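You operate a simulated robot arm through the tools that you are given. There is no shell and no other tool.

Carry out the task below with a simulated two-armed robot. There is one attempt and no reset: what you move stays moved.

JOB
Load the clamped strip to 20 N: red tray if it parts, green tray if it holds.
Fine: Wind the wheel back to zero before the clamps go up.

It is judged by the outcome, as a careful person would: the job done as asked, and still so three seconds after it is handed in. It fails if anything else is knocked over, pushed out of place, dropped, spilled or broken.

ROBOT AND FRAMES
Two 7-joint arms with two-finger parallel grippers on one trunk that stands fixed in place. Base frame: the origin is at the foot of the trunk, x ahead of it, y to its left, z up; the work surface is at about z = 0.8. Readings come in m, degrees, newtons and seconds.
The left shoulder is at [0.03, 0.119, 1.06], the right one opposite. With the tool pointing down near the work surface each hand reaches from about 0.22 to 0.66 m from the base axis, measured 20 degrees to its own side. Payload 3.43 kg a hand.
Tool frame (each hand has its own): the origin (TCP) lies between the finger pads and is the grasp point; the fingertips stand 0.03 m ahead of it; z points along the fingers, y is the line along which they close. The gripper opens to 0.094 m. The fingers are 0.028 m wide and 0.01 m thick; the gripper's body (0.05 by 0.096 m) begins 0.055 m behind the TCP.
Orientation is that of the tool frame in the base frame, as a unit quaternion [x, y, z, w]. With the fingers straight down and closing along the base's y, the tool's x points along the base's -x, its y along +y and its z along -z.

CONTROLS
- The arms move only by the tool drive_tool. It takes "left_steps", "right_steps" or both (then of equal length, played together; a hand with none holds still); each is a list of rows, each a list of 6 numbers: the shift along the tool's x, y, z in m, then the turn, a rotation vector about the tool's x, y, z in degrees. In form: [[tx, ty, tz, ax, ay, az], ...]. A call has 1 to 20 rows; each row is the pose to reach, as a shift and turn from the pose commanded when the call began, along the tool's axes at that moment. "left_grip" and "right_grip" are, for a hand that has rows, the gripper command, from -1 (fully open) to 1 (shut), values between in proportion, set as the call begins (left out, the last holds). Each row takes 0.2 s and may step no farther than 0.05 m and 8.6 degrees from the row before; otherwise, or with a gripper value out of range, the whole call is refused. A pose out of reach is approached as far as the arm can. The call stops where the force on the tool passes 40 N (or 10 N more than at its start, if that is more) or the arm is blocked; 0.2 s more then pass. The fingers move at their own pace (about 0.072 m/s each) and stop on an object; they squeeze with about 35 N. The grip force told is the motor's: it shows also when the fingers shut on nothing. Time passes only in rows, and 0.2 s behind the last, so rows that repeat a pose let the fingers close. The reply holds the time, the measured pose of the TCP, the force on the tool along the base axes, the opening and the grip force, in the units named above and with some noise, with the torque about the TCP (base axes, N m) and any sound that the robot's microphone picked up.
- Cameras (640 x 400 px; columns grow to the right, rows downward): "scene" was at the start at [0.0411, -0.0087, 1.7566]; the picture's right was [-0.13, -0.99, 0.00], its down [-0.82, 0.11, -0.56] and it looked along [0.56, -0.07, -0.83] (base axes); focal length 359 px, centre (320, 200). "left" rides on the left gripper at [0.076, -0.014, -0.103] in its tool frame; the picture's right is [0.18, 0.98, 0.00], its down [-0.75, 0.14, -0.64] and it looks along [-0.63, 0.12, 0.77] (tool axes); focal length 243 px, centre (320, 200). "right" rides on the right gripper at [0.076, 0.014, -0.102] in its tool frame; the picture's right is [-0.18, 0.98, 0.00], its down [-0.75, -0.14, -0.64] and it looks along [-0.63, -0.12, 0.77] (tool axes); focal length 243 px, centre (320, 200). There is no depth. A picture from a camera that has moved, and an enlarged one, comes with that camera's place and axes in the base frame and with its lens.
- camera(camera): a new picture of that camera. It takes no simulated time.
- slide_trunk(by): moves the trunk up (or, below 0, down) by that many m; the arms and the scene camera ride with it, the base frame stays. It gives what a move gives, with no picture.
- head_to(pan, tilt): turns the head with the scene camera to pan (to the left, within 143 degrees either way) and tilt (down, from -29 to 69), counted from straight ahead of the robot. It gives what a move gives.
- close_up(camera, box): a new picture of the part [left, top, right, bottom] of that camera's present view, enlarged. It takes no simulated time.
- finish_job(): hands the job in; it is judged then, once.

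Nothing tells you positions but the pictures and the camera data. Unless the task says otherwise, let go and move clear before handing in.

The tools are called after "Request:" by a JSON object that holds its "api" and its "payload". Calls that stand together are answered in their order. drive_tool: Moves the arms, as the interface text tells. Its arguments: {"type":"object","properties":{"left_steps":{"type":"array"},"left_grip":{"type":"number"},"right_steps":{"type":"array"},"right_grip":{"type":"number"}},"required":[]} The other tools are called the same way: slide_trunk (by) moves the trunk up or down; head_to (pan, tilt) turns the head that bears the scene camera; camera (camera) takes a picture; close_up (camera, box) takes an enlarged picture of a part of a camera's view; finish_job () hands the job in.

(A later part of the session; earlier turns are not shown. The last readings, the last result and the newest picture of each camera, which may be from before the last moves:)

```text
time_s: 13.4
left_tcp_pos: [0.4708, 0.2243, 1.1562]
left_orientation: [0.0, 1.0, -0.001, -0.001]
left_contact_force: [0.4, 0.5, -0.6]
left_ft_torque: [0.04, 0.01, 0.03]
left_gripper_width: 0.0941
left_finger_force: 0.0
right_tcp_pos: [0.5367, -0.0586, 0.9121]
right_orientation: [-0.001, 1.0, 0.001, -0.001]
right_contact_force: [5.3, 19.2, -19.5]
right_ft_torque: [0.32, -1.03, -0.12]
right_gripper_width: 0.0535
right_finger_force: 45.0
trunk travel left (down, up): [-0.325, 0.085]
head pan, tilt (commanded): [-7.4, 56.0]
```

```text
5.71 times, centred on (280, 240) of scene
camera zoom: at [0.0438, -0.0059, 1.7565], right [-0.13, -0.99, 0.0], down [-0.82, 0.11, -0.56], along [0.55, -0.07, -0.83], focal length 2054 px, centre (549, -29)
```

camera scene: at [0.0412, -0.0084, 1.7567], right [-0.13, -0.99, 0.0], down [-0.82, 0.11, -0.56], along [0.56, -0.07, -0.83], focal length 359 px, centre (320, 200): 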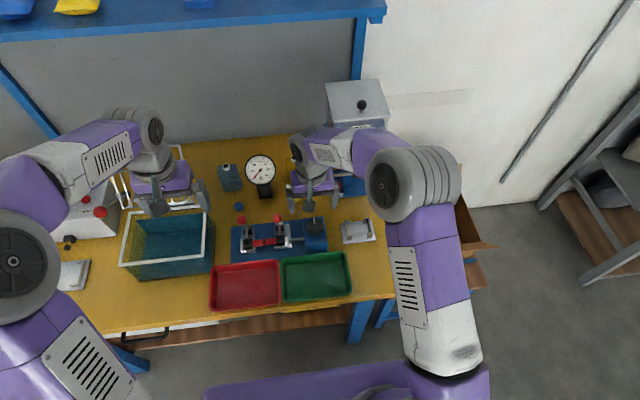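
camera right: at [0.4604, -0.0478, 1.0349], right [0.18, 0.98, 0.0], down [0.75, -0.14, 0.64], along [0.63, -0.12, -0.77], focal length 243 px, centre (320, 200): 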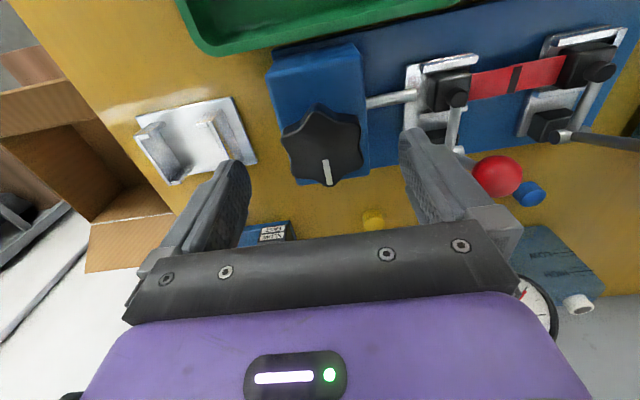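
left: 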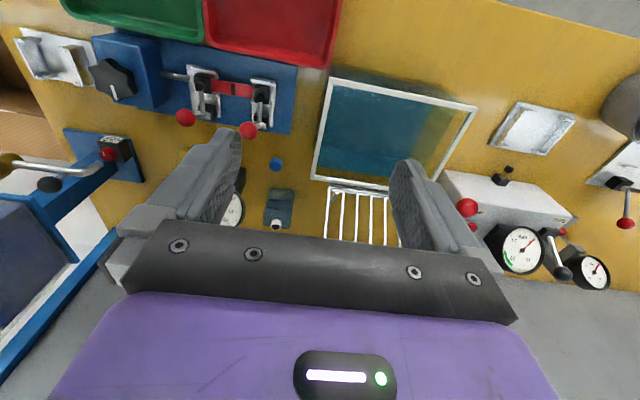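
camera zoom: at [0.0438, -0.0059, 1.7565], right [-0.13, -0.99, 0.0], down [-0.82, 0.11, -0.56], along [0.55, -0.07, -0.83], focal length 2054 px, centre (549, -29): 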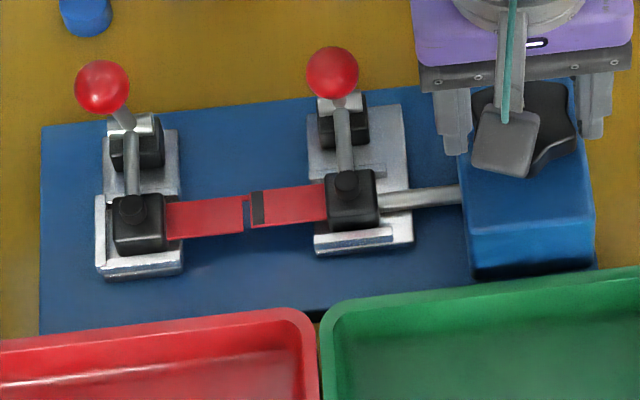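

The wheel is back at its starting angle and the gauge reads 0. I'll relax the strain, open the hand, raise it clear, and compare the mark with the start picture.

Request:
{"api": "drive_tool", "payload": {"right_steps": [[0, 0.002, 0.0005, 0, 0, 0], [0, 0.0035, 0.001, 0, 0, 0], [0, 0.0035, 0.001, 0, 0, 0]]}}

Request:
{"api": "drive_tool", "payload": {"right_steps": [[0, 0, 0, 0, 0, 0], [0, 0, 0, 0, 0, 0], [0, 0, 0, 0, 0, 0], [0, 0, 0, 0, 0, 0], [0, 0, -0.02, 0, 0, 0], [0, 0, -0.05, 0, 0, 0], [0, 0, -0.09, 0, 0, 0], [0, 0, -0.09, 0, 0, 0]], "right_grip": -1}}

Request:
{"api": "close_up", "payload": {"camera": "right", "box": [260, 20, 420, 150]}}

Request:
{"api": "close_up", "payload": {"camera": "scene", "box": [295, 210, 335, 260]}}

Request:
{"api": "close_up", "payload": {"camera": "scene", "box": [240, 148, 280, 200]}}

Request:
{"api": "close_up", "payload": {"camera": "left", "box": [60, 20, 200, 140]}}

```text
time_s: 14.2
left_tcp_pos: [0.4698, 0.2222, 1.1571]
left_orientation: [0.0, 1.0, -0.001, -0.001]
left_contact_force: [-0.5, 0.4, 0.0]
left_ft_torque: [0.0, 0.01, -0.01]
left_gripper_width: 0.0939
left_finger_force: 0.1
right_tcp_pos: [0.537, -0.0601, 0.9115]
right_orientation: [0.001, 1.0, -0.001, 0.001]
right_contact_force: [8.3, 5.5, 3.0]
right_ft_torque: [-0.01, 1.05, 0.01]
right_gripper_width: 0.0538
right_finger_force: 45.2
trunk travel left (down, up): [-0.325, 0.085]
head pan, tilt (commanded): [-7.4, 56.0]
```

```text
time_s: 16.0
left_tcp_pos: [0.4707, 0.2226, 1.1579]
left_orientation: [0.0, 1.0, 0.0, 0.0]
left_contact_force: [-0.2, 0.5, 0.4]
left_ft_torque: [-0.04, 0.04, 0.0]
left_gripper_width: 0.0943
left_finger_force: 0.0
right_tcp_pos: [0.5345, -0.0582, 1.0027]
right_orientation: [0.0, 1.0, 0.0, 0.001]
right_contact_force: [0.7, 0.2, -0.3]
right_ft_torque: [0.01, -0.02, 0.0]
right_gripper_width: 0.0941
right_finger_force: 0.0
trunk travel left (down, up): [-0.325, 0.085]
head pan, tilt (commanded): [-7.4, 56.0]
```

```text
3.08 times, centred on (340, 85) of right
camera zoom: at [0.4584, -0.0441, 1.1039], right [0.18, 0.98, 0.0], down [0.75, -0.14, 0.64], along [0.63, -0.12, -0.77], focal length 746 px, centre (258, 554)
```

zoom: 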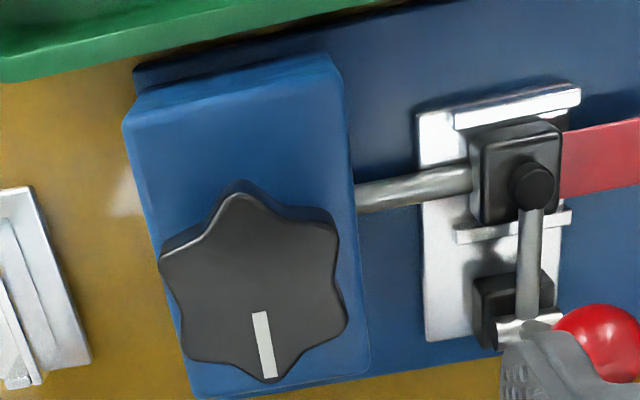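

```text
8.00 times, centred on (315, 235) of scene
camera zoom: at [0.042, -0.0086, 1.7566], right [-0.13, -0.99, 0.0], down [-0.82, 0.11, -0.56], along [0.55, -0.07, -0.83], focal length 2875 px, centre (360, -80)
```

zoom: 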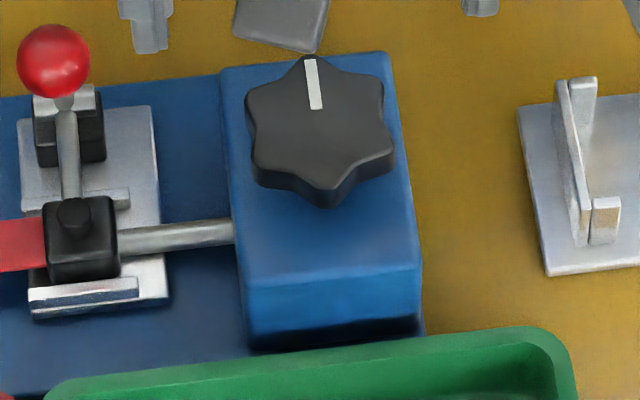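

```text
7.69 times, centred on (260, 174) of scene
camera zoom: at [0.042, -0.0086, 1.7566], right [-0.13, -0.99, 0.0], down [-0.82, 0.11, -0.56], along [0.55, -0.07, -0.83], focal length 2764 px, centre (782, 400)
```

zoom: 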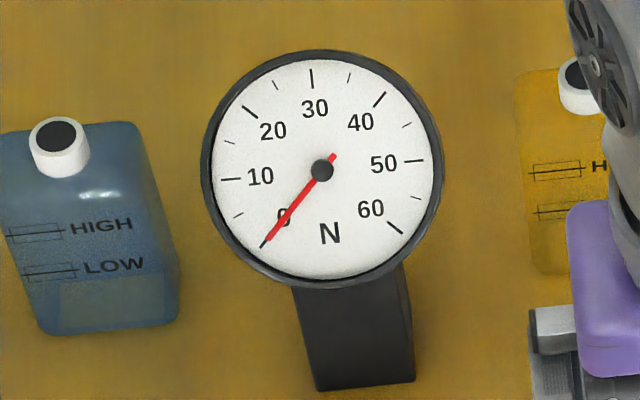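

```text
3.33 times, centred on (130, 80) of left
camera zoom: at [0.3947, 0.207, 1.2588], right [-0.18, 0.98, 0.0], down [0.75, 0.14, 0.64], along [0.63, 0.12, -0.77], focal length 809 px, centre (953, 600)
```

zoom: 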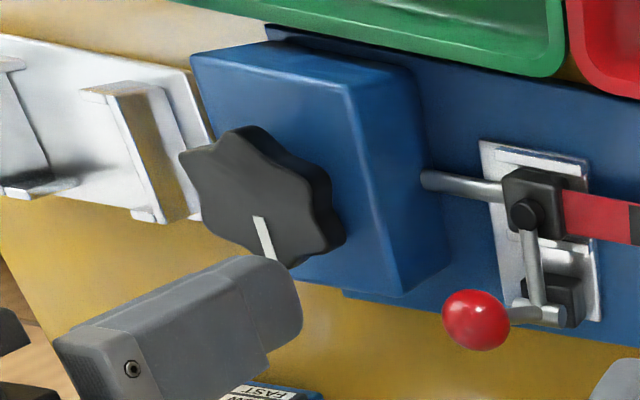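

The knob mark and gauge match the start picture, so the wheel is at zero. Next I'll park the right hand and bring the left hand, fingers shut, to the robot's side of the left clamp ball at about (0.554, 0.136, 0.93).

Request:
{"api": "drive_tool", "payload": {"right_steps": [[0, 0, -0.04, 0, 0, 0], [0.01, -0.02, -0.08, 0, 0, 0], [0.03, -0.045, -0.115, 0, 0, 0], [0.05, -0.07, -0.15, 0, 0, 0], [0.065, -0.09, -0.185, 0, 0, 0], [0.08, -0.112, -0.22, 0, 0, 0], [0.08, -0.112, -0.245, 0, 0, 0], [0.08, -0.112, -0.245, 0, 0, 0]], "left_steps": [[-0.005, -0.012, 0.02, 0, 0, 0], [-0.01, -0.025, 0.045, 0, 0, 0], [-0.015, -0.04, 0.07, 0, 0, 0], [-0.02, -0.055, 0.095, 0, 0, 0], [-0.025, -0.07, 0.12, 0, 0, 0], [-0.03, -0.086, 0.14, 0, 0, 0], [-0.03, -0.086, 0.14, 0, 0, 0], [-0.03, -0.086, 0.14, 0, 0, 0]], "left_grip": 1, "right_grip": -1}}

Request:
{"api": "camera", "payload": {"camera": "scene"}}

Request:
{"api": "camera", "payload": {"camera": "left"}}

Request:
{"api": "close_up", "payload": {"camera": "right", "box": [340, 20, 640, 200]}}

```text
time_s: 17.8
left_tcp_pos: [0.5009, 0.1349, 1.0189]
left_orientation: [0.0, 1.0, 0.0, 0.0]
left_contact_force: [0.1, -0.5, -0.4]
left_ft_torque: [0.02, 0.0, 0.02]
left_gripper_width: 0.0001
left_finger_force: 33.3
right_tcp_pos: [0.4542, -0.1701, 1.2469]
right_orientation: [0.0, 1.0, -0.001, 0.0]
right_contact_force: [-0.3, 0.6, -0.9]
right_ft_torque: [0.01, -0.02, -0.01]
right_gripper_width: 0.0942
right_finger_force: 0.1
trunk travel left (down, up): [-0.325, 0.085]
head pan, tilt (commanded): [-7.4, 56.0]
```

```text
taken
camera scene: at [0.041, -0.0095, 1.7566], right [-0.13, -0.99, 0.0], down [-0.82, 0.11, -0.56], along [0.56, -0.07, -0.83], focal length 359 px, centre (320, 200)
```

scene: 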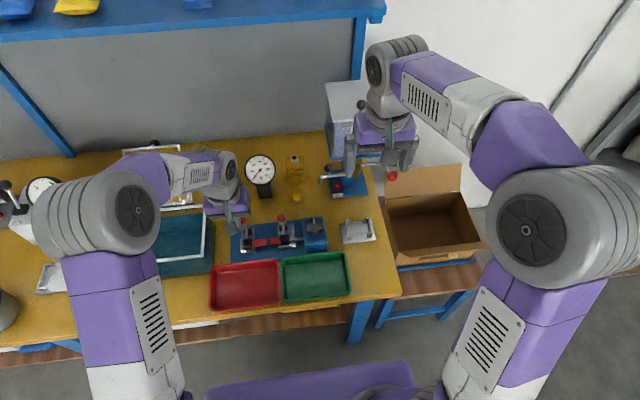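

```text
taken
camera left: at [0.4247, 0.1205, 1.1204], right [-0.18, 0.98, 0.0], down [0.75, 0.14, 0.64], along [0.63, 0.12, -0.77], focal length 243 px, centre (320, 200)
```

left: 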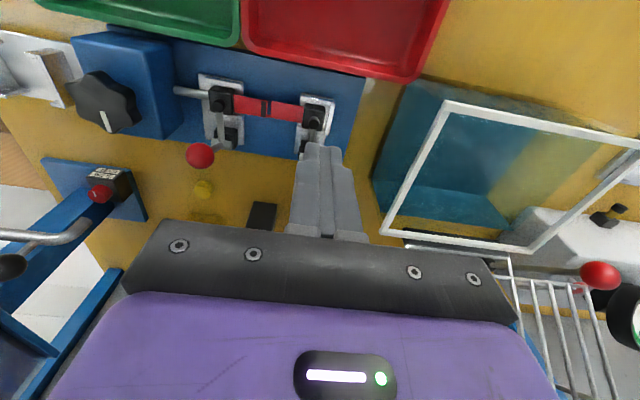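

```text
2.13 times, centred on (490, 110) of right
camera zoom: at [0.3779, -0.1563, 1.3486], right [0.18, 0.98, 0.0], down [0.75, -0.14, 0.64], along [0.63, -0.12, -0.77], focal length 518 px, centre (-43, 392)
```

zoom: 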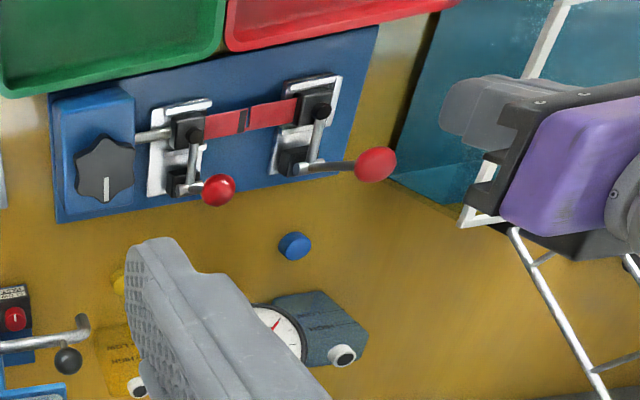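

The left ball is at about (0.557, 0.137, 0.929) on a slightly longer handle, and the right one is at (0.563, 0.030, 0.91). I'll lower the shut fingers to the robot's side of the left ball and push it gently backwards.

Request:
{"api": "drive_tool", "payload": {"left_steps": [[0, 0.001, 0.03, 0, 0, 0], [0, 0.002, 0.06, 0, 0, 0], [0, 0.002, 0.083, 0, 0, 0], [0, 0.002, 0.083, 0, 0, 0], [-0.01, 0.002, 0.083, 0, 0, 0], [-0.02, 0.002, 0.083, 0, 0, 0], [-0.028, 0.002, 0.083, 0, 0, 0], [-0.028, 0.002, 0.083, 0, 0, 0]], "left_grip": 1}}

Request:
{"api": "close_up", "payload": {"camera": "scene", "box": [205, 170, 335, 255]}}

Request:
{"api": "close_up", "payload": {"camera": "right", "box": [400, 20, 640, 170]}}

```text
time_s: 19.6
left_tcp_pos: [0.528, 0.1363, 0.9341]
left_orientation: [-0.001, 1.0, 0.0, 0.0]
left_contact_force: [-1.1, -0.1, 0.4]
left_ft_torque: [-0.02, -0.02, 0.0]
left_gripper_width: 0.0
left_finger_force: 32.7
right_tcp_pos: [0.4535, -0.1696, 1.2457]
right_orientation: [0.0, 1.0, 0.0, 0.0]
right_contact_force: [0.6, 0.4, -1.0]
right_ft_torque: [0.03, -0.01, -0.01]
right_gripper_width: 0.0939
right_finger_force: 0.1
trunk travel left (down, up): [-0.325, 0.085]
head pan, tilt (commanded): [-7.4, 56.0]
```

```text
4.71 times, centred on (270, 212) of scene
camera zoom: at [0.0409, -0.0087, 1.7567], right [-0.13, -0.99, 0.0], down [-0.82, 0.11, -0.56], along [0.56, -0.07, -0.83], focal length 1691 px, centre (555, 141)
```

zoom: 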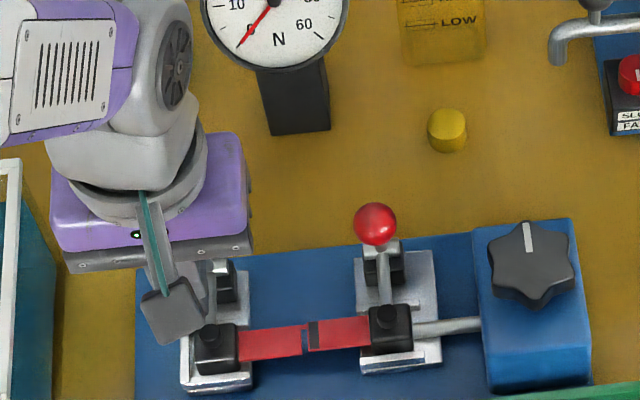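

```text
2.67 times, centred on (520, 95) of right
camera zoom: at [0.378, -0.1556, 1.3484], right [0.18, 0.98, 0.0], down [0.75, -0.14, 0.64], along [0.63, -0.12, -0.77], focal length 647 px, centre (-213, 480)
```

zoom: 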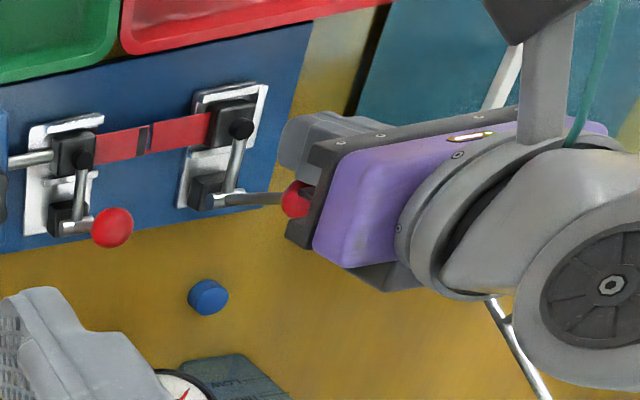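

The shut fingers are right behind the left ball. I'll now push it away from me slowly and see how the clamp moves.

Request:
{"api": "drive_tool", "payload": {"left_steps": [[-0.006, 0, 0, 0, 0, 0], [-0.012, 0, 0, 0, 0, 0], [-0.018, 0, 0, 0, 0, 0], [-0.024, 0, 0, 0, 0, 0], [-0.03, 0, 0, 0, 0, 0], [-0.036, 0, 0, 0, 0, 0], [-0.036, 0, 0, 0, 0, 0]]}}

Request:
{"api": "close_up", "payload": {"camera": "scene", "box": [205, 170, 335, 255]}}

Request:
{"api": "close_up", "payload": {"camera": "right", "box": [400, 20, 640, 170]}}

```text
time_s: 21.2
left_tcp_pos: [0.5645, 0.137, 0.9337]
left_orientation: [0.001, 1.0, 0.0, 0.0]
left_contact_force: [0.7, 0.3, 0.4]
left_ft_torque: [-0.01, -0.03, -0.05]
left_gripper_width: 0.0
left_finger_force: 32.8
right_tcp_pos: [0.4537, -0.1693, 1.2465]
right_orientation: [-0.001, 1.0, 0.0, 0.0]
right_contact_force: [-0.3, 0.8, 0.5]
right_ft_torque: [0.03, -0.02, 0.02]
right_gripper_width: 0.094
right_finger_force: 0.0
trunk travel left (down, up): [-0.325, 0.085]
head pan, tilt (commanded): [-7.4, 56.0]
```

```text
4.71 times, centred on (270, 212) of scene
camera zoom: at [0.0409, -0.0087, 1.7566], right [-0.13, -0.99, 0.0], down [-0.82, 0.11, -0.56], along [0.56, -0.07, -0.83], focal length 1691 px, centre (555, 141)
```

zoom: 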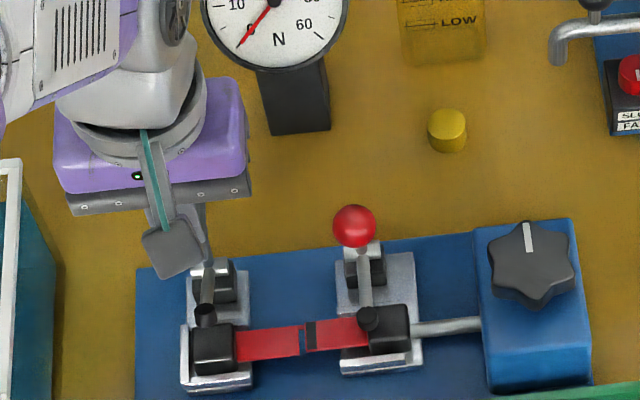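

```text
2.67 times, centred on (520, 95) of right
camera zoom: at [0.378, -0.1555, 1.3484], right [0.18, 0.98, 0.0], down [0.75, -0.14, 0.64], along [0.63, -0.12, -0.77], focal length 647 px, centre (-213, 480)
```

zoom: 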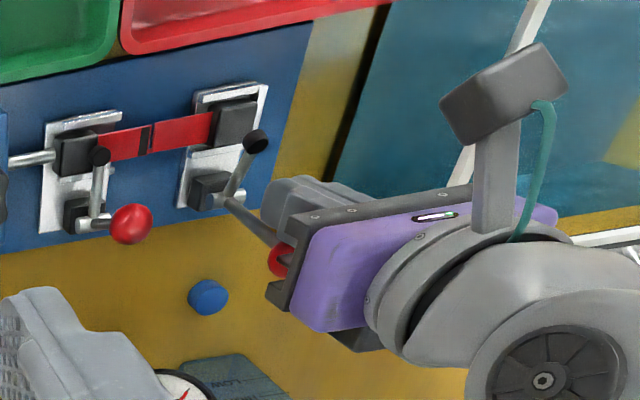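

The left clamp arm is lifting off its black pad with almost no force. The right carriage also slid back toward its home position. I'll look closer before going on.

Request:
{"api": "close_up", "payload": {"camera": "scene", "box": [235, 212, 295, 255]}}

Request:
{"api": "close_up", "payload": {"camera": "right", "box": [400, 30, 520, 125]}}

Request:
{"api": "close_up", "payload": {"camera": "left", "box": [60, 20, 400, 220]}}

Request:
{"api": "close_up", "payload": {"camera": "scene", "box": [240, 148, 280, 200]}}

```text
9.30 times, centred on (265, 234) of scene
camera zoom: at [0.0409, -0.0087, 1.7566], right [-0.13, -0.99, 0.0], down [-0.82, 0.11, -0.56], along [0.56, -0.07, -0.83], focal length 3343 px, centre (832, -112)
```

zoom: 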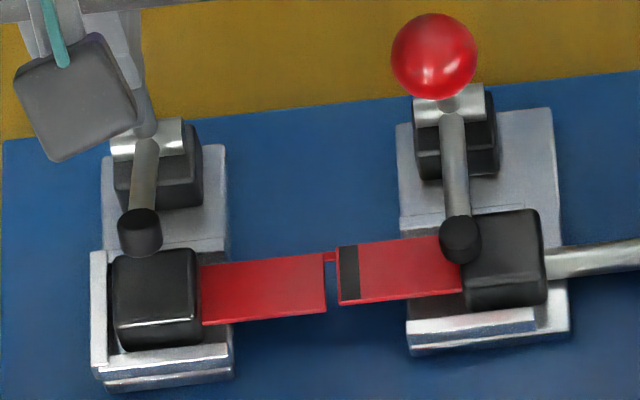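

```text
4.21 times, centred on (460, 78) of right
camera zoom: at [0.378, -0.1555, 1.3484], right [0.18, 0.98, 0.0], down [0.75, -0.14, 0.64], along [0.63, -0.12, -0.77], focal length 1022 px, centre (-270, 716)
```

zoom: 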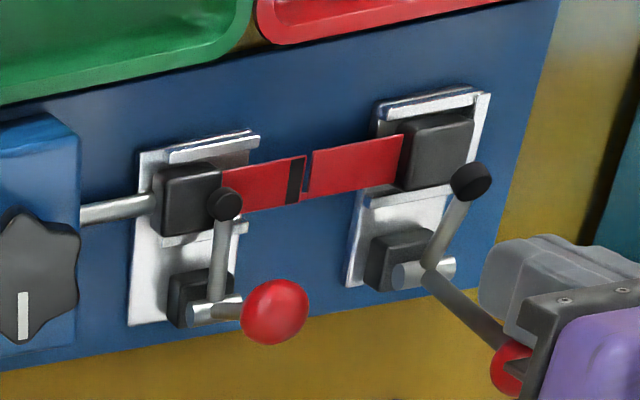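

```text
1.88 times, centred on (230, 120) of left
camera zoom: at [0.4885, 0.1221, 1.0355], right [-0.18, 0.98, 0.0], down [0.75, 0.14, 0.64], along [0.63, 0.12, -0.77], focal length 457 px, centre (489, 351)
```

zoom: 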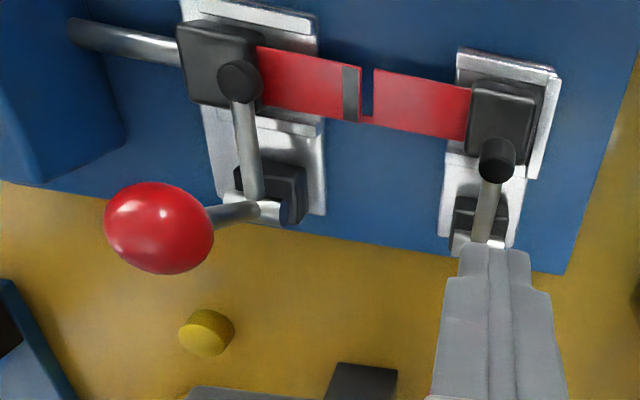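

```text
7.69 times, centred on (260, 174) of scene
camera zoom: at [0.0409, -0.0087, 1.7566], right [-0.13, -0.99, 0.0], down [-0.82, 0.11, -0.56], along [0.56, -0.07, -0.83], focal length 2764 px, centre (782, 400)
```

zoom: 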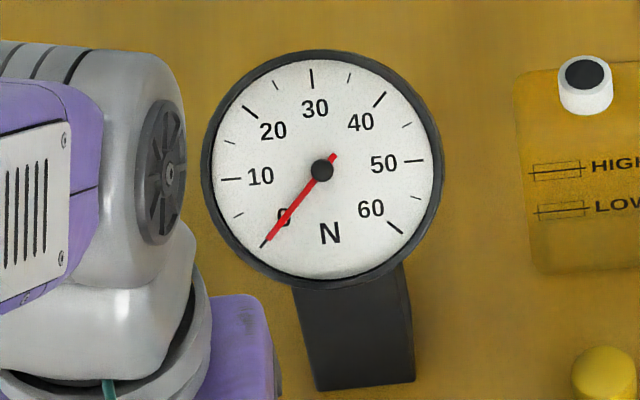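

Each half has a black end block that sits in its jaw. I'll push the left lever further back and slightly down, watching the clearance to the gauge.

Request:
{"api": "drive_tool", "payload": {"left_steps": [[-0.008, 0, 0.002, 0, 0, 0], [-0.016, 0, 0.005, 0, 0, 0], [-0.024, 0, 0.008, 0, 0, 0], [-0.032, 0, 0.012, 0, 0, 0], [-0.038, 0, 0.016, 0, 0, 0], [-0.038, 0, 0.016, 0, 0, 0]]}}

Request:
{"api": "close_up", "payload": {"camera": "scene", "box": [205, 150, 335, 255]}}

Request:
{"api": "close_up", "payload": {"camera": "right", "box": [400, 20, 640, 170]}}

Request:
{"api": "camera", "payload": {"camera": "left"}}

```text
time_s: 22.6
left_tcp_pos: [0.5997, 0.139, 0.9191]
left_orientation: [0.0, 1.0, 0.0, 0.0]
left_contact_force: [-7.8, 1.0, 10.2]
left_ft_torque: [0.05, 0.09, -0.01]
left_gripper_width: 0.0001
left_finger_force: 33.0
right_tcp_pos: [0.4519, -0.1694, 1.2464]
right_orientation: [0.001, 1.0, 0.0, 0.001]
right_contact_force: [-0.5, -0.2, 0.0]
right_ft_torque: [0.01, 0.01, 0.0]
right_gripper_width: 0.0941
right_finger_force: 0.0
trunk travel left (down, up): [-0.325, 0.085]
head pan, tilt (commanded): [-7.4, 56.0]
```

```text
3.81 times, centred on (270, 202) of scene
camera zoom: at [0.0382, -0.0087, 1.7568], right [-0.13, -0.99, 0.0], down [-0.82, 0.11, -0.56], along [0.56, -0.07, -0.83], focal length 1369 px, centre (510, 190)
```

zoom: 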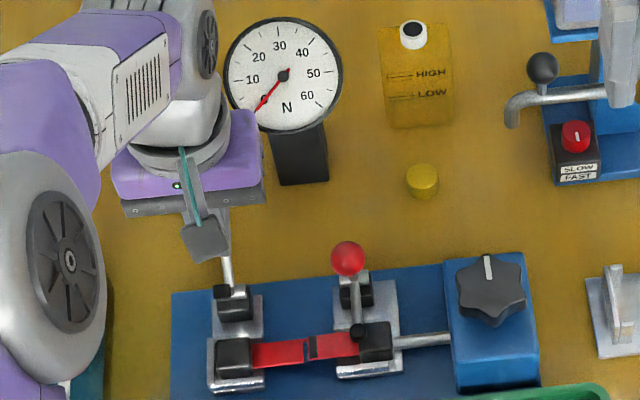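

```text
2.67 times, centred on (520, 95) of right
camera zoom: at [0.376, -0.1556, 1.3491], right [0.18, 0.98, 0.0], down [0.75, -0.14, 0.64], along [0.63, -0.12, -0.77], focal length 647 px, centre (-213, 480)
```

zoom: 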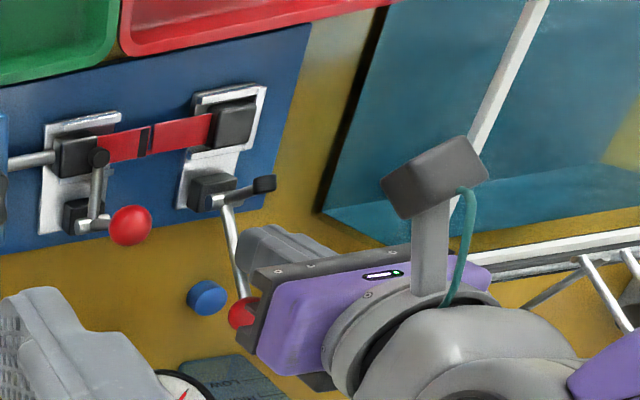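

```text
taken
camera left: at [0.5238, 0.1227, 1.0204], right [-0.18, 0.98, 0.0], down [0.75, 0.14, 0.64], along [0.63, 0.12, -0.77], focal length 243 px, centre (320, 200)
```

left: 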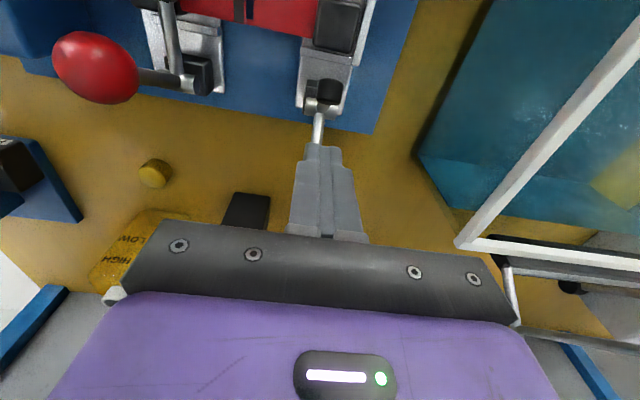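

The left clamp arm now stands up and the lever is at its stop. I'll lift off, check that it stays up, and move behind the right ball at about (0.564, 0.043, 0.908).

Request:
{"api": "drive_tool", "payload": {"left_steps": [[0.006, 0, -0.01, 0, 0, 0], [0.01, 0, -0.05, 0, 0, 0], [0.02, 0, -0.085, 0, 0, 0], [0.05, -0.02, -0.085, 0, 0, 0], [0.075, -0.05, -0.085, 0, 0, 0], [0.1, -0.085, -0.085, 0, 0, 0], [0.1, -0.095, -0.085, 0, 0, 0], [0.1, -0.095, -0.085, 0, 0, 0]]}}

Request:
{"api": "close_up", "payload": {"camera": "scene", "box": [205, 150, 335, 255]}}

Request:
{"api": "close_up", "payload": {"camera": "right", "box": [400, 20, 640, 170]}}

Request:
{"api": "camera", "payload": {"camera": "left"}}

```text
time_s: 24.4
left_tcp_pos: [0.5033, 0.0453, 1.0042]
left_orientation: [0.0, 1.0, 0.0, 0.001]
left_contact_force: [0.1, -0.8, 1.5]
left_ft_torque: [-0.01, -0.04, 0.01]
left_gripper_width: 0.0
left_finger_force: 32.5
right_tcp_pos: [0.453, -0.1704, 1.2468]
right_orientation: [0.0, 1.0, 0.0, 0.001]
right_contact_force: [-0.4, -0.3, -0.8]
right_ft_torque: [0.03, 0.01, -0.02]
right_gripper_width: 0.0939
right_finger_force: 0.1
trunk travel left (down, up): [-0.325, 0.085]
head pan, tilt (commanded): [-7.4, 56.0]
```

```text
3.81 times, centred on (270, 202) of scene
camera zoom: at [0.0406, -0.0089, 1.7567], right [-0.13, -0.99, 0.0], down [-0.82, 0.11, -0.56], along [0.56, -0.07, -0.83], focal length 1369 px, centre (510, 190)
```

zoom: 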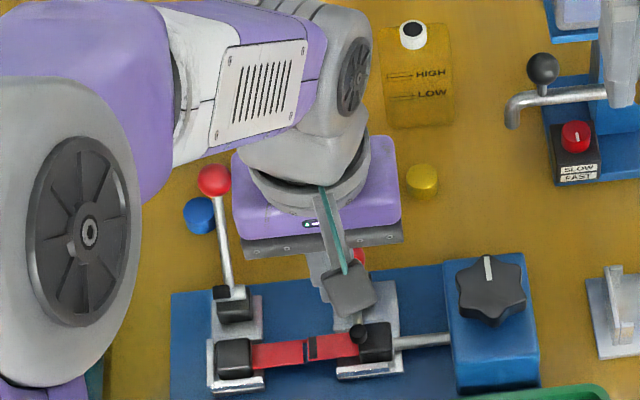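

```text
2.67 times, centred on (520, 95) of right
camera zoom: at [0.3777, -0.1557, 1.3484], right [0.18, 0.98, 0.0], down [0.75, -0.14, 0.64], along [0.63, -0.12, -0.77], focal length 647 px, centre (-213, 480)
```

zoom: 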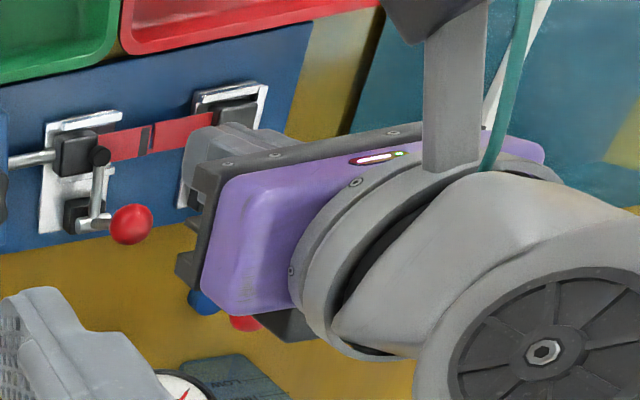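

```text
taken
camera left: at [0.4273, 0.0303, 1.1051], right [-0.18, 0.98, 0.0], down [0.75, 0.14, 0.64], along [0.63, 0.12, -0.77], focal length 243 px, centre (320, 200)
```

left: 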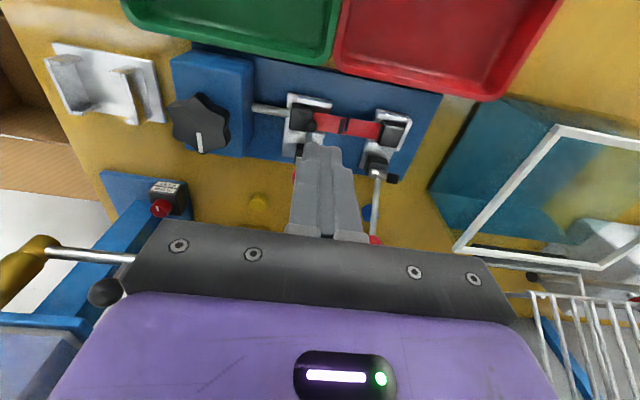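

The left clamp stays up by itself. I'll lower the fingers behind the right ball and push it back to about the upright point.

Request:
{"api": "drive_tool", "payload": {"left_steps": [[0, -0.001, 0.03, 0, 0, 0], [0, -0.002, 0.06, 0, 0, 0], [0, -0.002, 0.086, 0, 0, 0], [0, -0.002, 0.086, 0, 0, 0], [-0.012, -0.002, 0.086, 0, 0, 0], [-0.024, -0.002, 0.086, 0, 0, 0], [-0.032, -0.002, 0.086, 0, 0, 0], [-0.04, -0.002, 0.086, 0, 0, 0], [-0.048, -0.002, 0.086, 0, 0, 0], [-0.056, -0.002, 0.086, 0, 0, 0], [-0.064, -0.002, 0.086, 0, 0, 0], [-0.064, -0.002, 0.086, 0, 0, 0]]}}

Request:
{"api": "close_up", "payload": {"camera": "scene", "box": [205, 150, 335, 255]}}

Request:
{"api": "close_up", "payload": {"camera": "right", "box": [340, 20, 640, 220]}}

Request:
{"api": "camera", "payload": {"camera": "left"}}

```text
time_s: 27.0
left_tcp_pos: [0.5656, 0.0395, 0.9187]
left_orientation: [0.0, 1.0, -0.001, 0.0]
left_contact_force: [0.4, -0.8, -0.6]
left_ft_torque: [-0.01, -0.01, 0.02]
left_gripper_width: 0.0
left_finger_force: 32.8
right_tcp_pos: [0.4544, -0.1696, 1.246]
right_orientation: [-0.001, 1.0, 0.0, 0.0]
right_contact_force: [0.0, -0.4, -0.2]
right_ft_torque: [-0.03, -0.04, 0.02]
right_gripper_width: 0.094
right_finger_force: 0.1
trunk travel left (down, up): [-0.325, 0.085]
head pan, tilt (commanded): [-7.4, 56.0]
```

```text
3.81 times, centred on (270, 202) of scene
camera zoom: at [0.0408, -0.0086, 1.7567], right [-0.13, -0.99, 0.0], down [-0.82, 0.11, -0.56], along [0.56, -0.07, -0.83], focal length 1369 px, centre (510, 190)
```

zoom: 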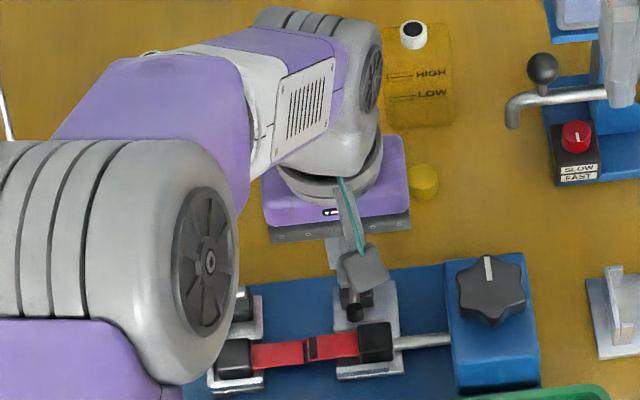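

```text
2.00 times, centred on (490, 120) of right
camera zoom: at [0.3779, -0.1555, 1.3484], right [0.18, 0.98, 0.0], down [0.75, -0.14, 0.64], along [0.63, -0.12, -0.77], focal length 485 px, centre (-20, 360)
```

zoom: 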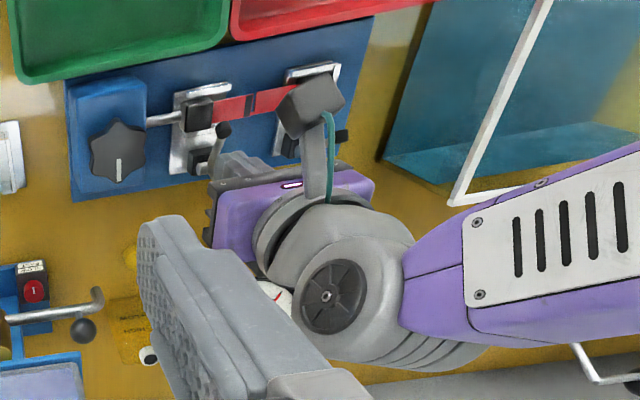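

```text
taken
camera left: at [0.4913, 0.0253, 1.0194], right [-0.18, 0.98, 0.0], down [0.75, 0.14, 0.64], along [0.63, 0.12, -0.77], focal length 243 px, centre (320, 200)
```

left: 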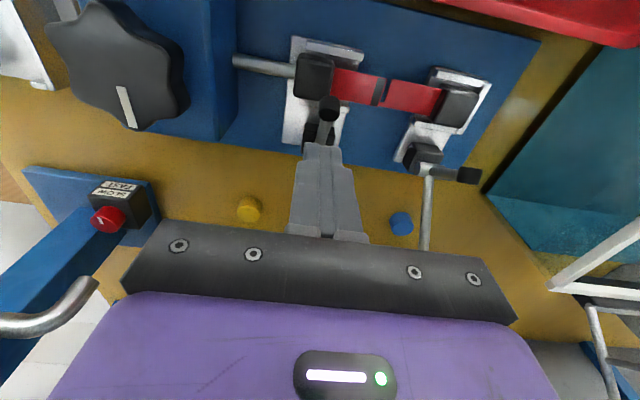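

The right clamp arm is rising too. I'll push its lever the rest of the way back, staying well short of the gauge.

Request:
{"api": "drive_tool", "payload": {"left_steps": [[-0.007, 0.002, 0.002, 0, 0, 0], [-0.014, 0.003, 0.004, 0, 0, 0], [-0.021, 0.003, 0.008, 0, 0, 0], [-0.028, 0.003, 0.012, 0, 0, 0], [-0.033, 0.003, 0.015, 0, 0, 0], [-0.033, 0.003, 0.015, 0, 0, 0]]}}

Request:
{"api": "camera", "payload": {"camera": "left"}}

Request:
{"api": "close_up", "payload": {"camera": "right", "box": [340, 20, 640, 220]}}

Request:
{"api": "close_up", "payload": {"camera": "scene", "box": [205, 150, 335, 255]}}

```text
time_s: 28.2
left_tcp_pos: [0.5898, 0.0403, 0.9082]
left_orientation: [0.0, 1.0, -0.001, -0.009]
left_contact_force: [-26.0, 3.1, 28.4]
left_ft_torque: [0.11, 0.46, -0.01]
left_gripper_width: 0.0
left_finger_force: 32.9
right_tcp_pos: [0.4517, -0.1693, 1.2478]
right_orientation: [-0.001, 1.0, 0.0, 0.001]
right_contact_force: [0.7, 0.2, 0.2]
right_ft_torque: [-0.01, 0.03, -0.04]
right_gripper_width: 0.094
right_finger_force: 0.1
trunk travel left (down, up): [-0.325, 0.085]
head pan, tilt (commanded): [-7.4, 56.0]
stopped in row 5 (left hand): the force on the tool passed its limit at 46 N (the readings are from after the stop); the commanded pose is now the measured one
```

```text
taken
camera left: at [0.5162, 0.0268, 1.0114], right [-0.18, 0.98, 0.0], down [0.76, 0.14, 0.63], along [0.62, 0.12, -0.78], focal length 243 px, centre (320, 200)
```

left: 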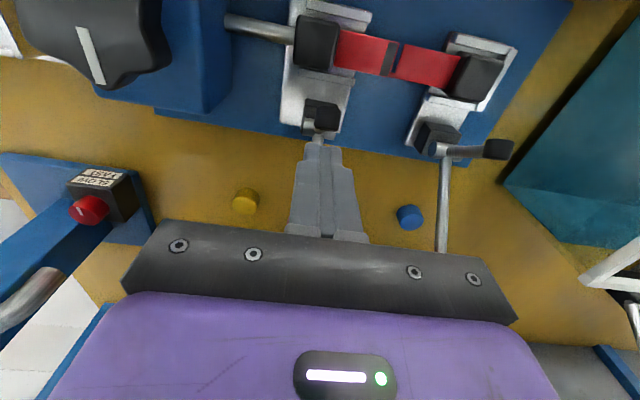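

```text
2.00 times, centred on (490, 120) of right
camera zoom: at [0.3745, -0.1553, 1.3496], right [0.18, 0.98, 0.0], down [0.75, -0.14, 0.64], along [0.63, -0.12, -0.77], focal length 485 px, centre (-20, 360)
```

zoom: 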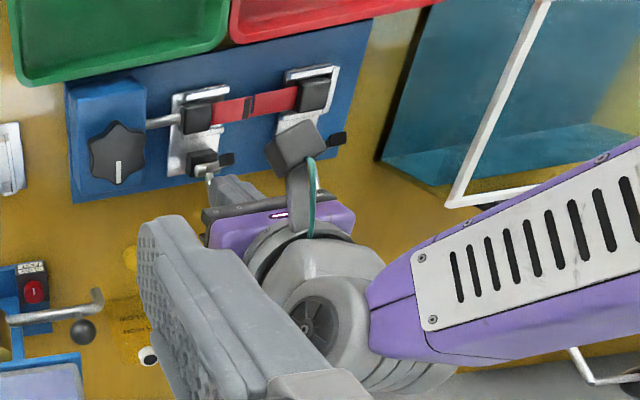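

```text
3.81 times, centred on (270, 202) of scene
camera zoom: at [0.0362, -0.0084, 1.7571], right [-0.13, -0.99, 0.0], down [-0.82, 0.11, -0.56], along [0.56, -0.07, -0.83], focal length 1369 px, centre (510, 190)
```

zoom: 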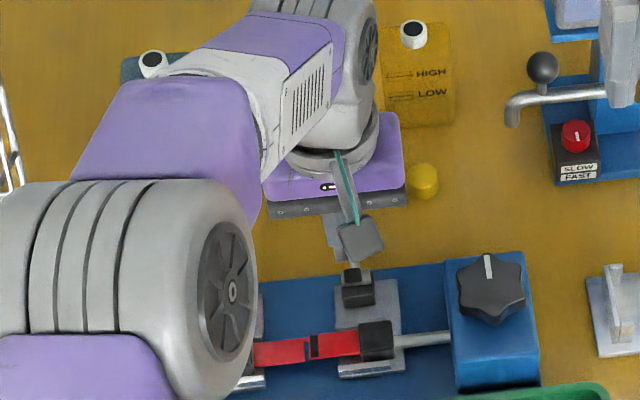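

The right lever hit its stop and both clamps are up. I'll back off, lift the left hand clear, and check the gauge and the two halves.

Request:
{"api": "drive_tool", "payload": {"left_steps": [[0.006, 0, -0.008, 0, 0, 0], [0.012, 0, -0.04, 0, 0, 0], [0.02, 0, -0.085, 0, 0, 0], [0.04, 0.03, -0.12, 0, 0, 0], [0.06, 0.06, -0.15, 0, 0, 0], [0.08, 0.1, -0.17, 0, 0, 0], [0.1, 0.14, -0.19, 0, 0, 0], [0.11, 0.17, -0.21, 0, 0, 0], [0.11, 0.17, -0.21, 0, 0, 0]]}}

Request:
{"api": "camera", "payload": {"camera": "scene"}}

Request:
{"api": "close_up", "payload": {"camera": "scene", "box": [205, 140, 335, 265]}}

Request:
{"api": "close_up", "payload": {"camera": "scene", "box": [235, 212, 295, 255]}}

Request:
{"api": "close_up", "payload": {"camera": "right", "box": [400, 30, 520, 125]}}

Request:
{"api": "camera", "payload": {"camera": "left"}}

```text
refused: row 4 steps farther than a row can; nothing moved
```

```text
taken
camera scene: at [0.0362, -0.0084, 1.7571], right [-0.13, -0.99, 0.0], down [-0.82, 0.11, -0.56], along [0.56, -0.07, -0.83], focal length 359 px, centre (320, 200)
```

scene: 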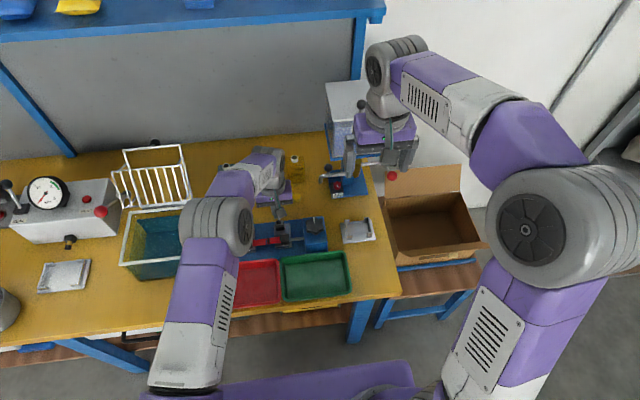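

```text
3.20 times, centred on (270, 202) of scene
camera zoom: at [0.0362, -0.0084, 1.7571], right [-0.13, -0.99, 0.0], down [-0.82, 0.11, -0.56], along [0.56, -0.07, -0.83], focal length 1150 px, centre (480, 192)
```

zoom: 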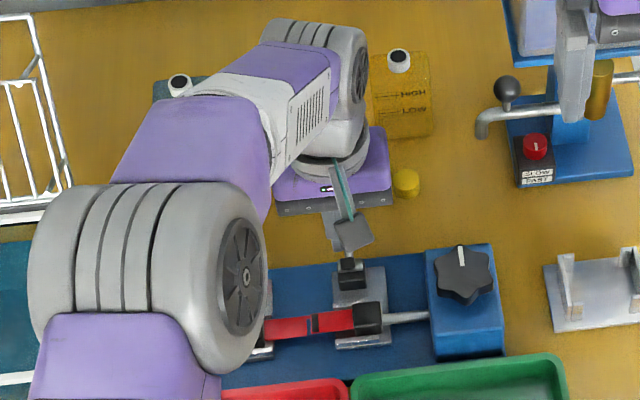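

```text
9.30 times, centred on (265, 234) of scene
camera zoom: at [0.0362, -0.0084, 1.7571], right [-0.13, -0.99, 0.0], down [-0.82, 0.11, -0.56], along [0.56, -0.07, -0.83], focal length 3343 px, centre (832, -112)
```

zoom: 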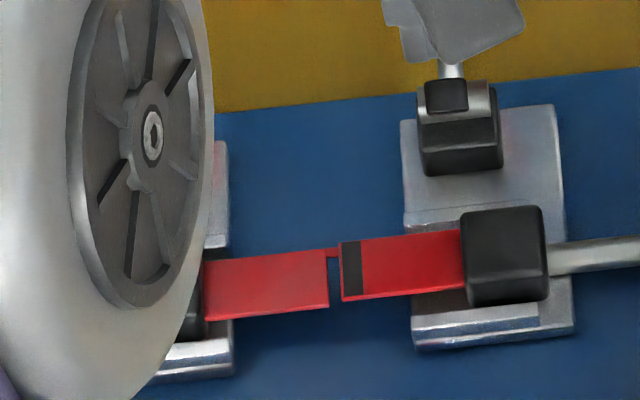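

```text
4.21 times, centred on (460, 78) of right
camera zoom: at [0.3745, -0.1553, 1.3496], right [0.18, 0.98, 0.0], down [0.75, -0.14, 0.64], along [0.63, -0.12, -0.77], focal length 1022 px, centre (-270, 716)
```

zoom: 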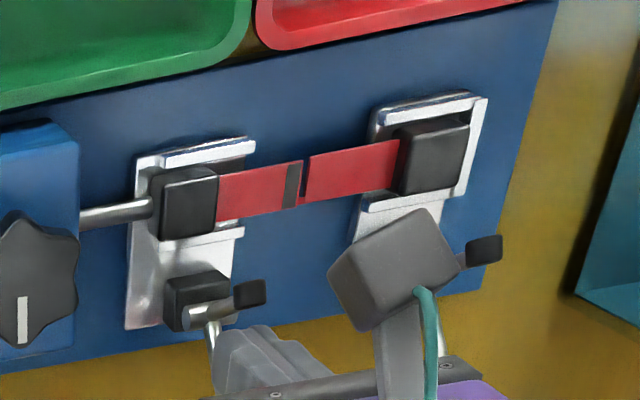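

```text
taken
camera left: at [0.5162, 0.0268, 1.0114], right [-0.18, 0.98, 0.0], down [0.76, 0.14, 0.63], along [0.62, 0.12, -0.78], focal length 243 px, centre (320, 200)
```

left: 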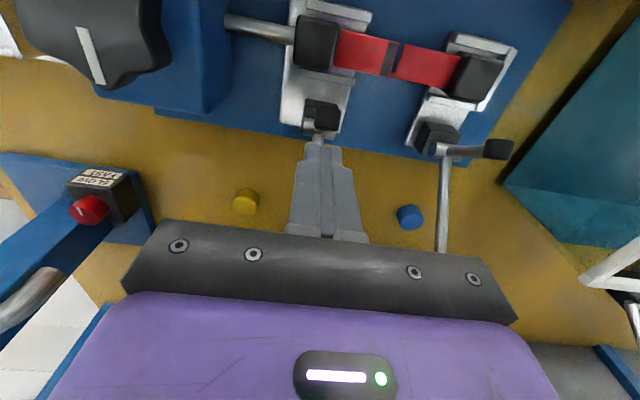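

That move was refused because one row was too long; nothing moved. I'll retreat with shorter rows.

Request:
{"api": "drive_tool", "payload": {"left_steps": [[0.006, 0, -0.008, 0, 0, 0], [0.012, 0, -0.04, 0, 0, 0], [0.02, 0, -0.08, 0, 0, 0], [0.035, 0.02, -0.11, 0, 0, 0], [0.05, 0.045, -0.14, 0, 0, 0], [0.065, 0.075, -0.165, 0, 0, 0], [0.08, 0.105, -0.19, 0, 0, 0], [0.095, 0.14, -0.21, 0, 0, 0], [0.105, 0.17, -0.225, 0, 0, 0], [0.105, 0.17, -0.225, 0, 0, 0]]}}

Request:
{"api": "camera", "payload": {"camera": "scene"}}

Request:
{"api": "close_up", "payload": {"camera": "scene", "box": [205, 140, 335, 265]}}

Request:
{"api": "close_up", "payload": {"camera": "scene", "box": [235, 212, 295, 255]}}

Request:
{"api": "close_up", "payload": {"camera": "right", "box": [400, 30, 520, 125]}}

Request:
{"api": "close_up", "payload": {"camera": "left", "box": [60, 0, 300, 170]}}

```text
time_s: 30.4
left_tcp_pos: [0.4909, 0.2142, 1.1284]
left_orientation: [0.0, 1.0, 0.0, -0.006]
left_contact_force: [0.8, 0.0, -0.6]
left_ft_torque: [0.02, -0.05, 0.01]
left_gripper_width: 0.0
left_finger_force: 32.6
right_tcp_pos: [0.4546, -0.1701, 1.2467]
right_orientation: [0.001, 1.0, 0.0, 0.0]
right_contact_force: [-0.2, 0.1, 0.2]
right_ft_torque: [-0.01, 0.03, 0.0]
right_gripper_width: 0.0937
right_finger_force: 0.1
trunk travel left (down, up): [-0.325, 0.085]
head pan, tilt (commanded): [-7.4, 56.0]
```

```text
taken
camera scene: at [0.0417, -0.0092, 1.7566], right [-0.13, -0.99, 0.0], down [-0.82, 0.11, -0.56], along [0.55, -0.07, -0.83], focal length 359 px, centre (320, 200)
```

scene: 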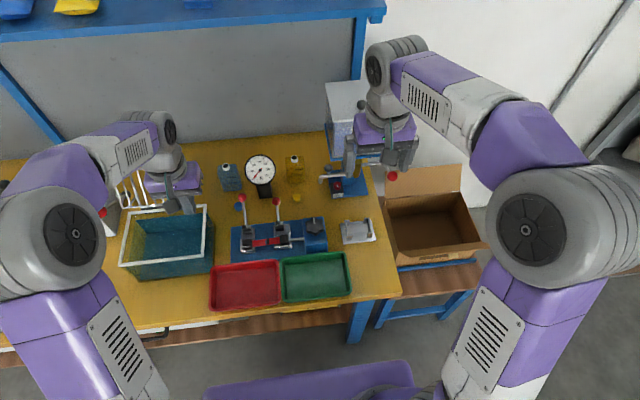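

```text
3.20 times, centred on (270, 202) of scene
camera zoom: at [0.0417, -0.0092, 1.7566], right [-0.13, -0.99, 0.0], down [-0.82, 0.11, -0.56], along [0.55, -0.07, -0.83], focal length 1150 px, centre (480, 192)
```

zoom: 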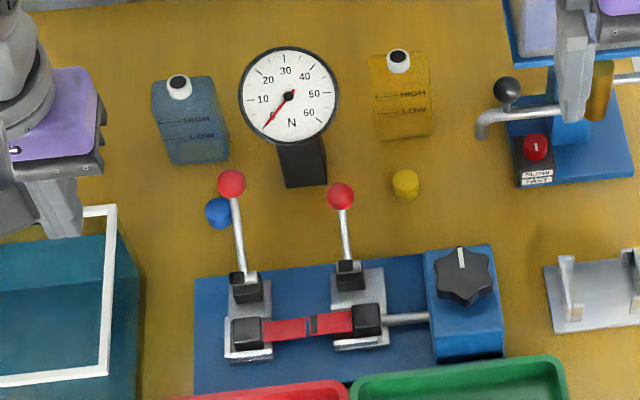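

```text
9.30 times, centred on (265, 234) of scene
camera zoom: at [0.0417, -0.0092, 1.7566], right [-0.13, -0.99, 0.0], down [-0.82, 0.11, -0.56], along [0.55, -0.07, -0.83], focal length 3343 px, centre (832, -112)
```

zoom: 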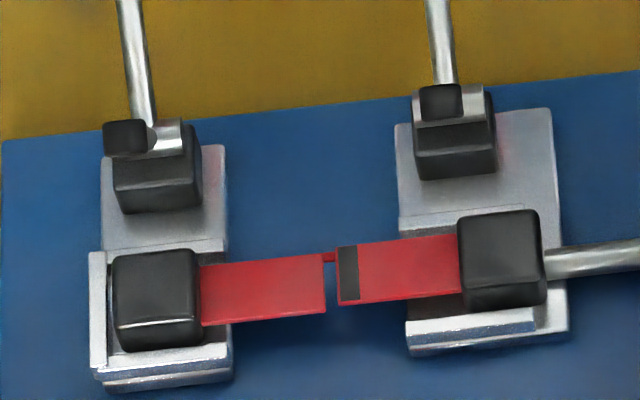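

```text
4.21 times, centred on (460, 78) of right
camera zoom: at [0.3786, -0.156, 1.3481], right [0.18, 0.98, 0.0], down [0.75, -0.14, 0.64], along [0.63, -0.12, -0.77], focal length 1022 px, centre (-270, 716)
```

zoom: 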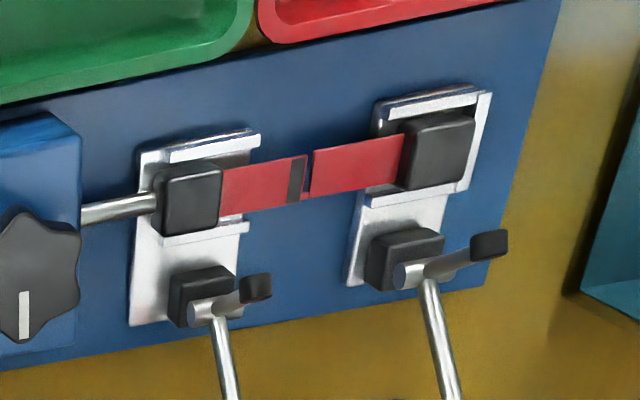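

```text
2.35 times, centred on (180, 85) of left
camera zoom: at [0.416, 0.1982, 1.231], right [-0.18, 0.98, 0.0], down [0.76, 0.14, 0.63], along [0.62, 0.12, -0.77], focal length 571 px, centre (649, 471)
```

zoom: 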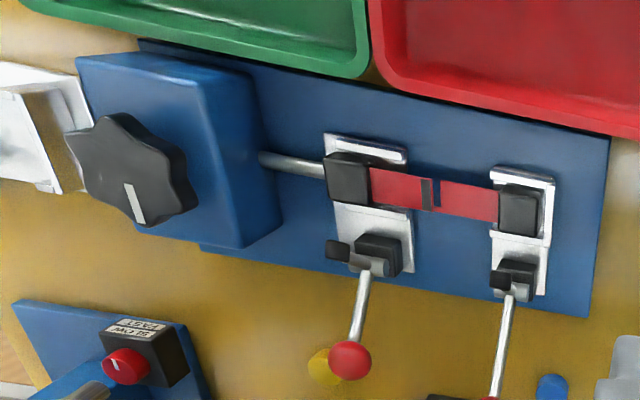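

Both clamps are up, the gauge is back in its place at 0, and the two halves lie loose with their black end blocks. The left half's strip runs from y ≈ 0.086 to 0.124 at x ≈ 0.54, z ≈ 0.825. I'll turn the left hand 90° and bring it above that half.

Request:
{"api": "drive_tool", "payload": {"left_steps": [[-0.004, -0.01, 0.006, 0, 0, -8.2], [-0.009, -0.021, 0.012, 0, 0, -16.4], [-0.013, -0.031, 0.018, 0, 0, -24.6], [-0.018, -0.042, 0.03, 0, 0, -32.8], [-0.022, -0.052, 0.042, 0, 0, -41], [-0.026, -0.063, 0.054, 0, 0, -49.2], [-0.031, -0.073, 0.066, 0, 0, -57.4], [-0.035, -0.084, 0.078, 0, 0, -65.6], [-0.04, -0.094, 0.09, 0, 0, -73.8], [-0.044, -0.105, 0.1, 0, 0, -82], [-0.048, -0.115, 0.11, 0, 0, -90], [-0.048, -0.115, 0.118, 0, 0, -90], [-0.048, -0.115, 0.118, 0, 0, -90]], "left_grip": 0}}

Request:
{"api": "camera", "payload": {"camera": "scene"}}

Request:
{"api": "camera", "payload": {"camera": "left"}}

Request:
{"api": "close_up", "payload": {"camera": "right", "box": [380, 0, 600, 140]}}

```text
time_s: 33.2
left_tcp_pos: [0.5383, 0.0959, 1.0125]
left_orientation: [0.708, -0.706, -0.005, 0.004]
left_contact_force: [-0.1, -0.3, -0.4]
left_ft_torque: [-0.01, -0.01, 0.0]
left_gripper_width: 0.047
left_finger_force: 0.1
right_tcp_pos: [0.453, -0.1692, 1.2458]
right_orientation: [-0.001, 1.0, 0.0, 0.0]
right_contact_force: [0.1, 0.1, 0.5]
right_ft_torque: [0.02, 0.01, 0.01]
right_gripper_width: 0.0939
right_finger_force: 0.1
trunk travel left (down, up): [-0.325, 0.085]
head pan, tilt (commanded): [-7.4, 56.0]
```

```text
taken
camera scene: at [0.041, -0.0089, 1.7566], right [-0.13, -0.99, 0.0], down [-0.82, 0.11, -0.56], along [0.56, -0.07, -0.83], focal length 359 px, centre (320, 200)
```

scene: 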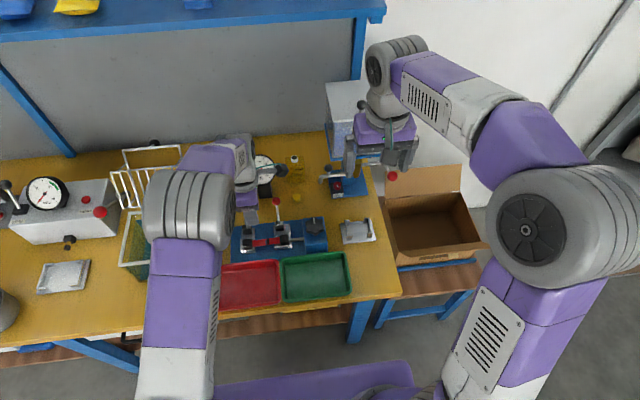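

```text
taken
camera left: at [0.5555, 0.0191, 1.1133], right [-0.98, -0.19, 0.01], down [-0.13, 0.75, 0.64], along [-0.13, 0.63, -0.77], focal length 243 px, centre (320, 200)
```

left: 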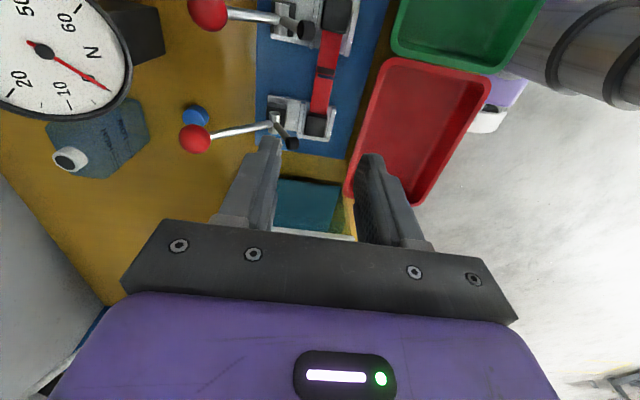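

```text
2.86 times, centred on (490, 70) of right
camera zoom: at [0.3781, -0.1557, 1.3483], right [0.18, 0.98, 0.0], down [0.75, -0.14, 0.64], along [0.63, -0.12, -0.77], focal length 693 px, centre (-166, 571)
```

zoom: 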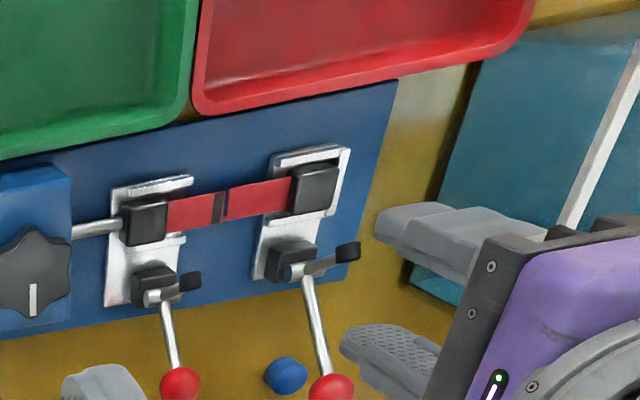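

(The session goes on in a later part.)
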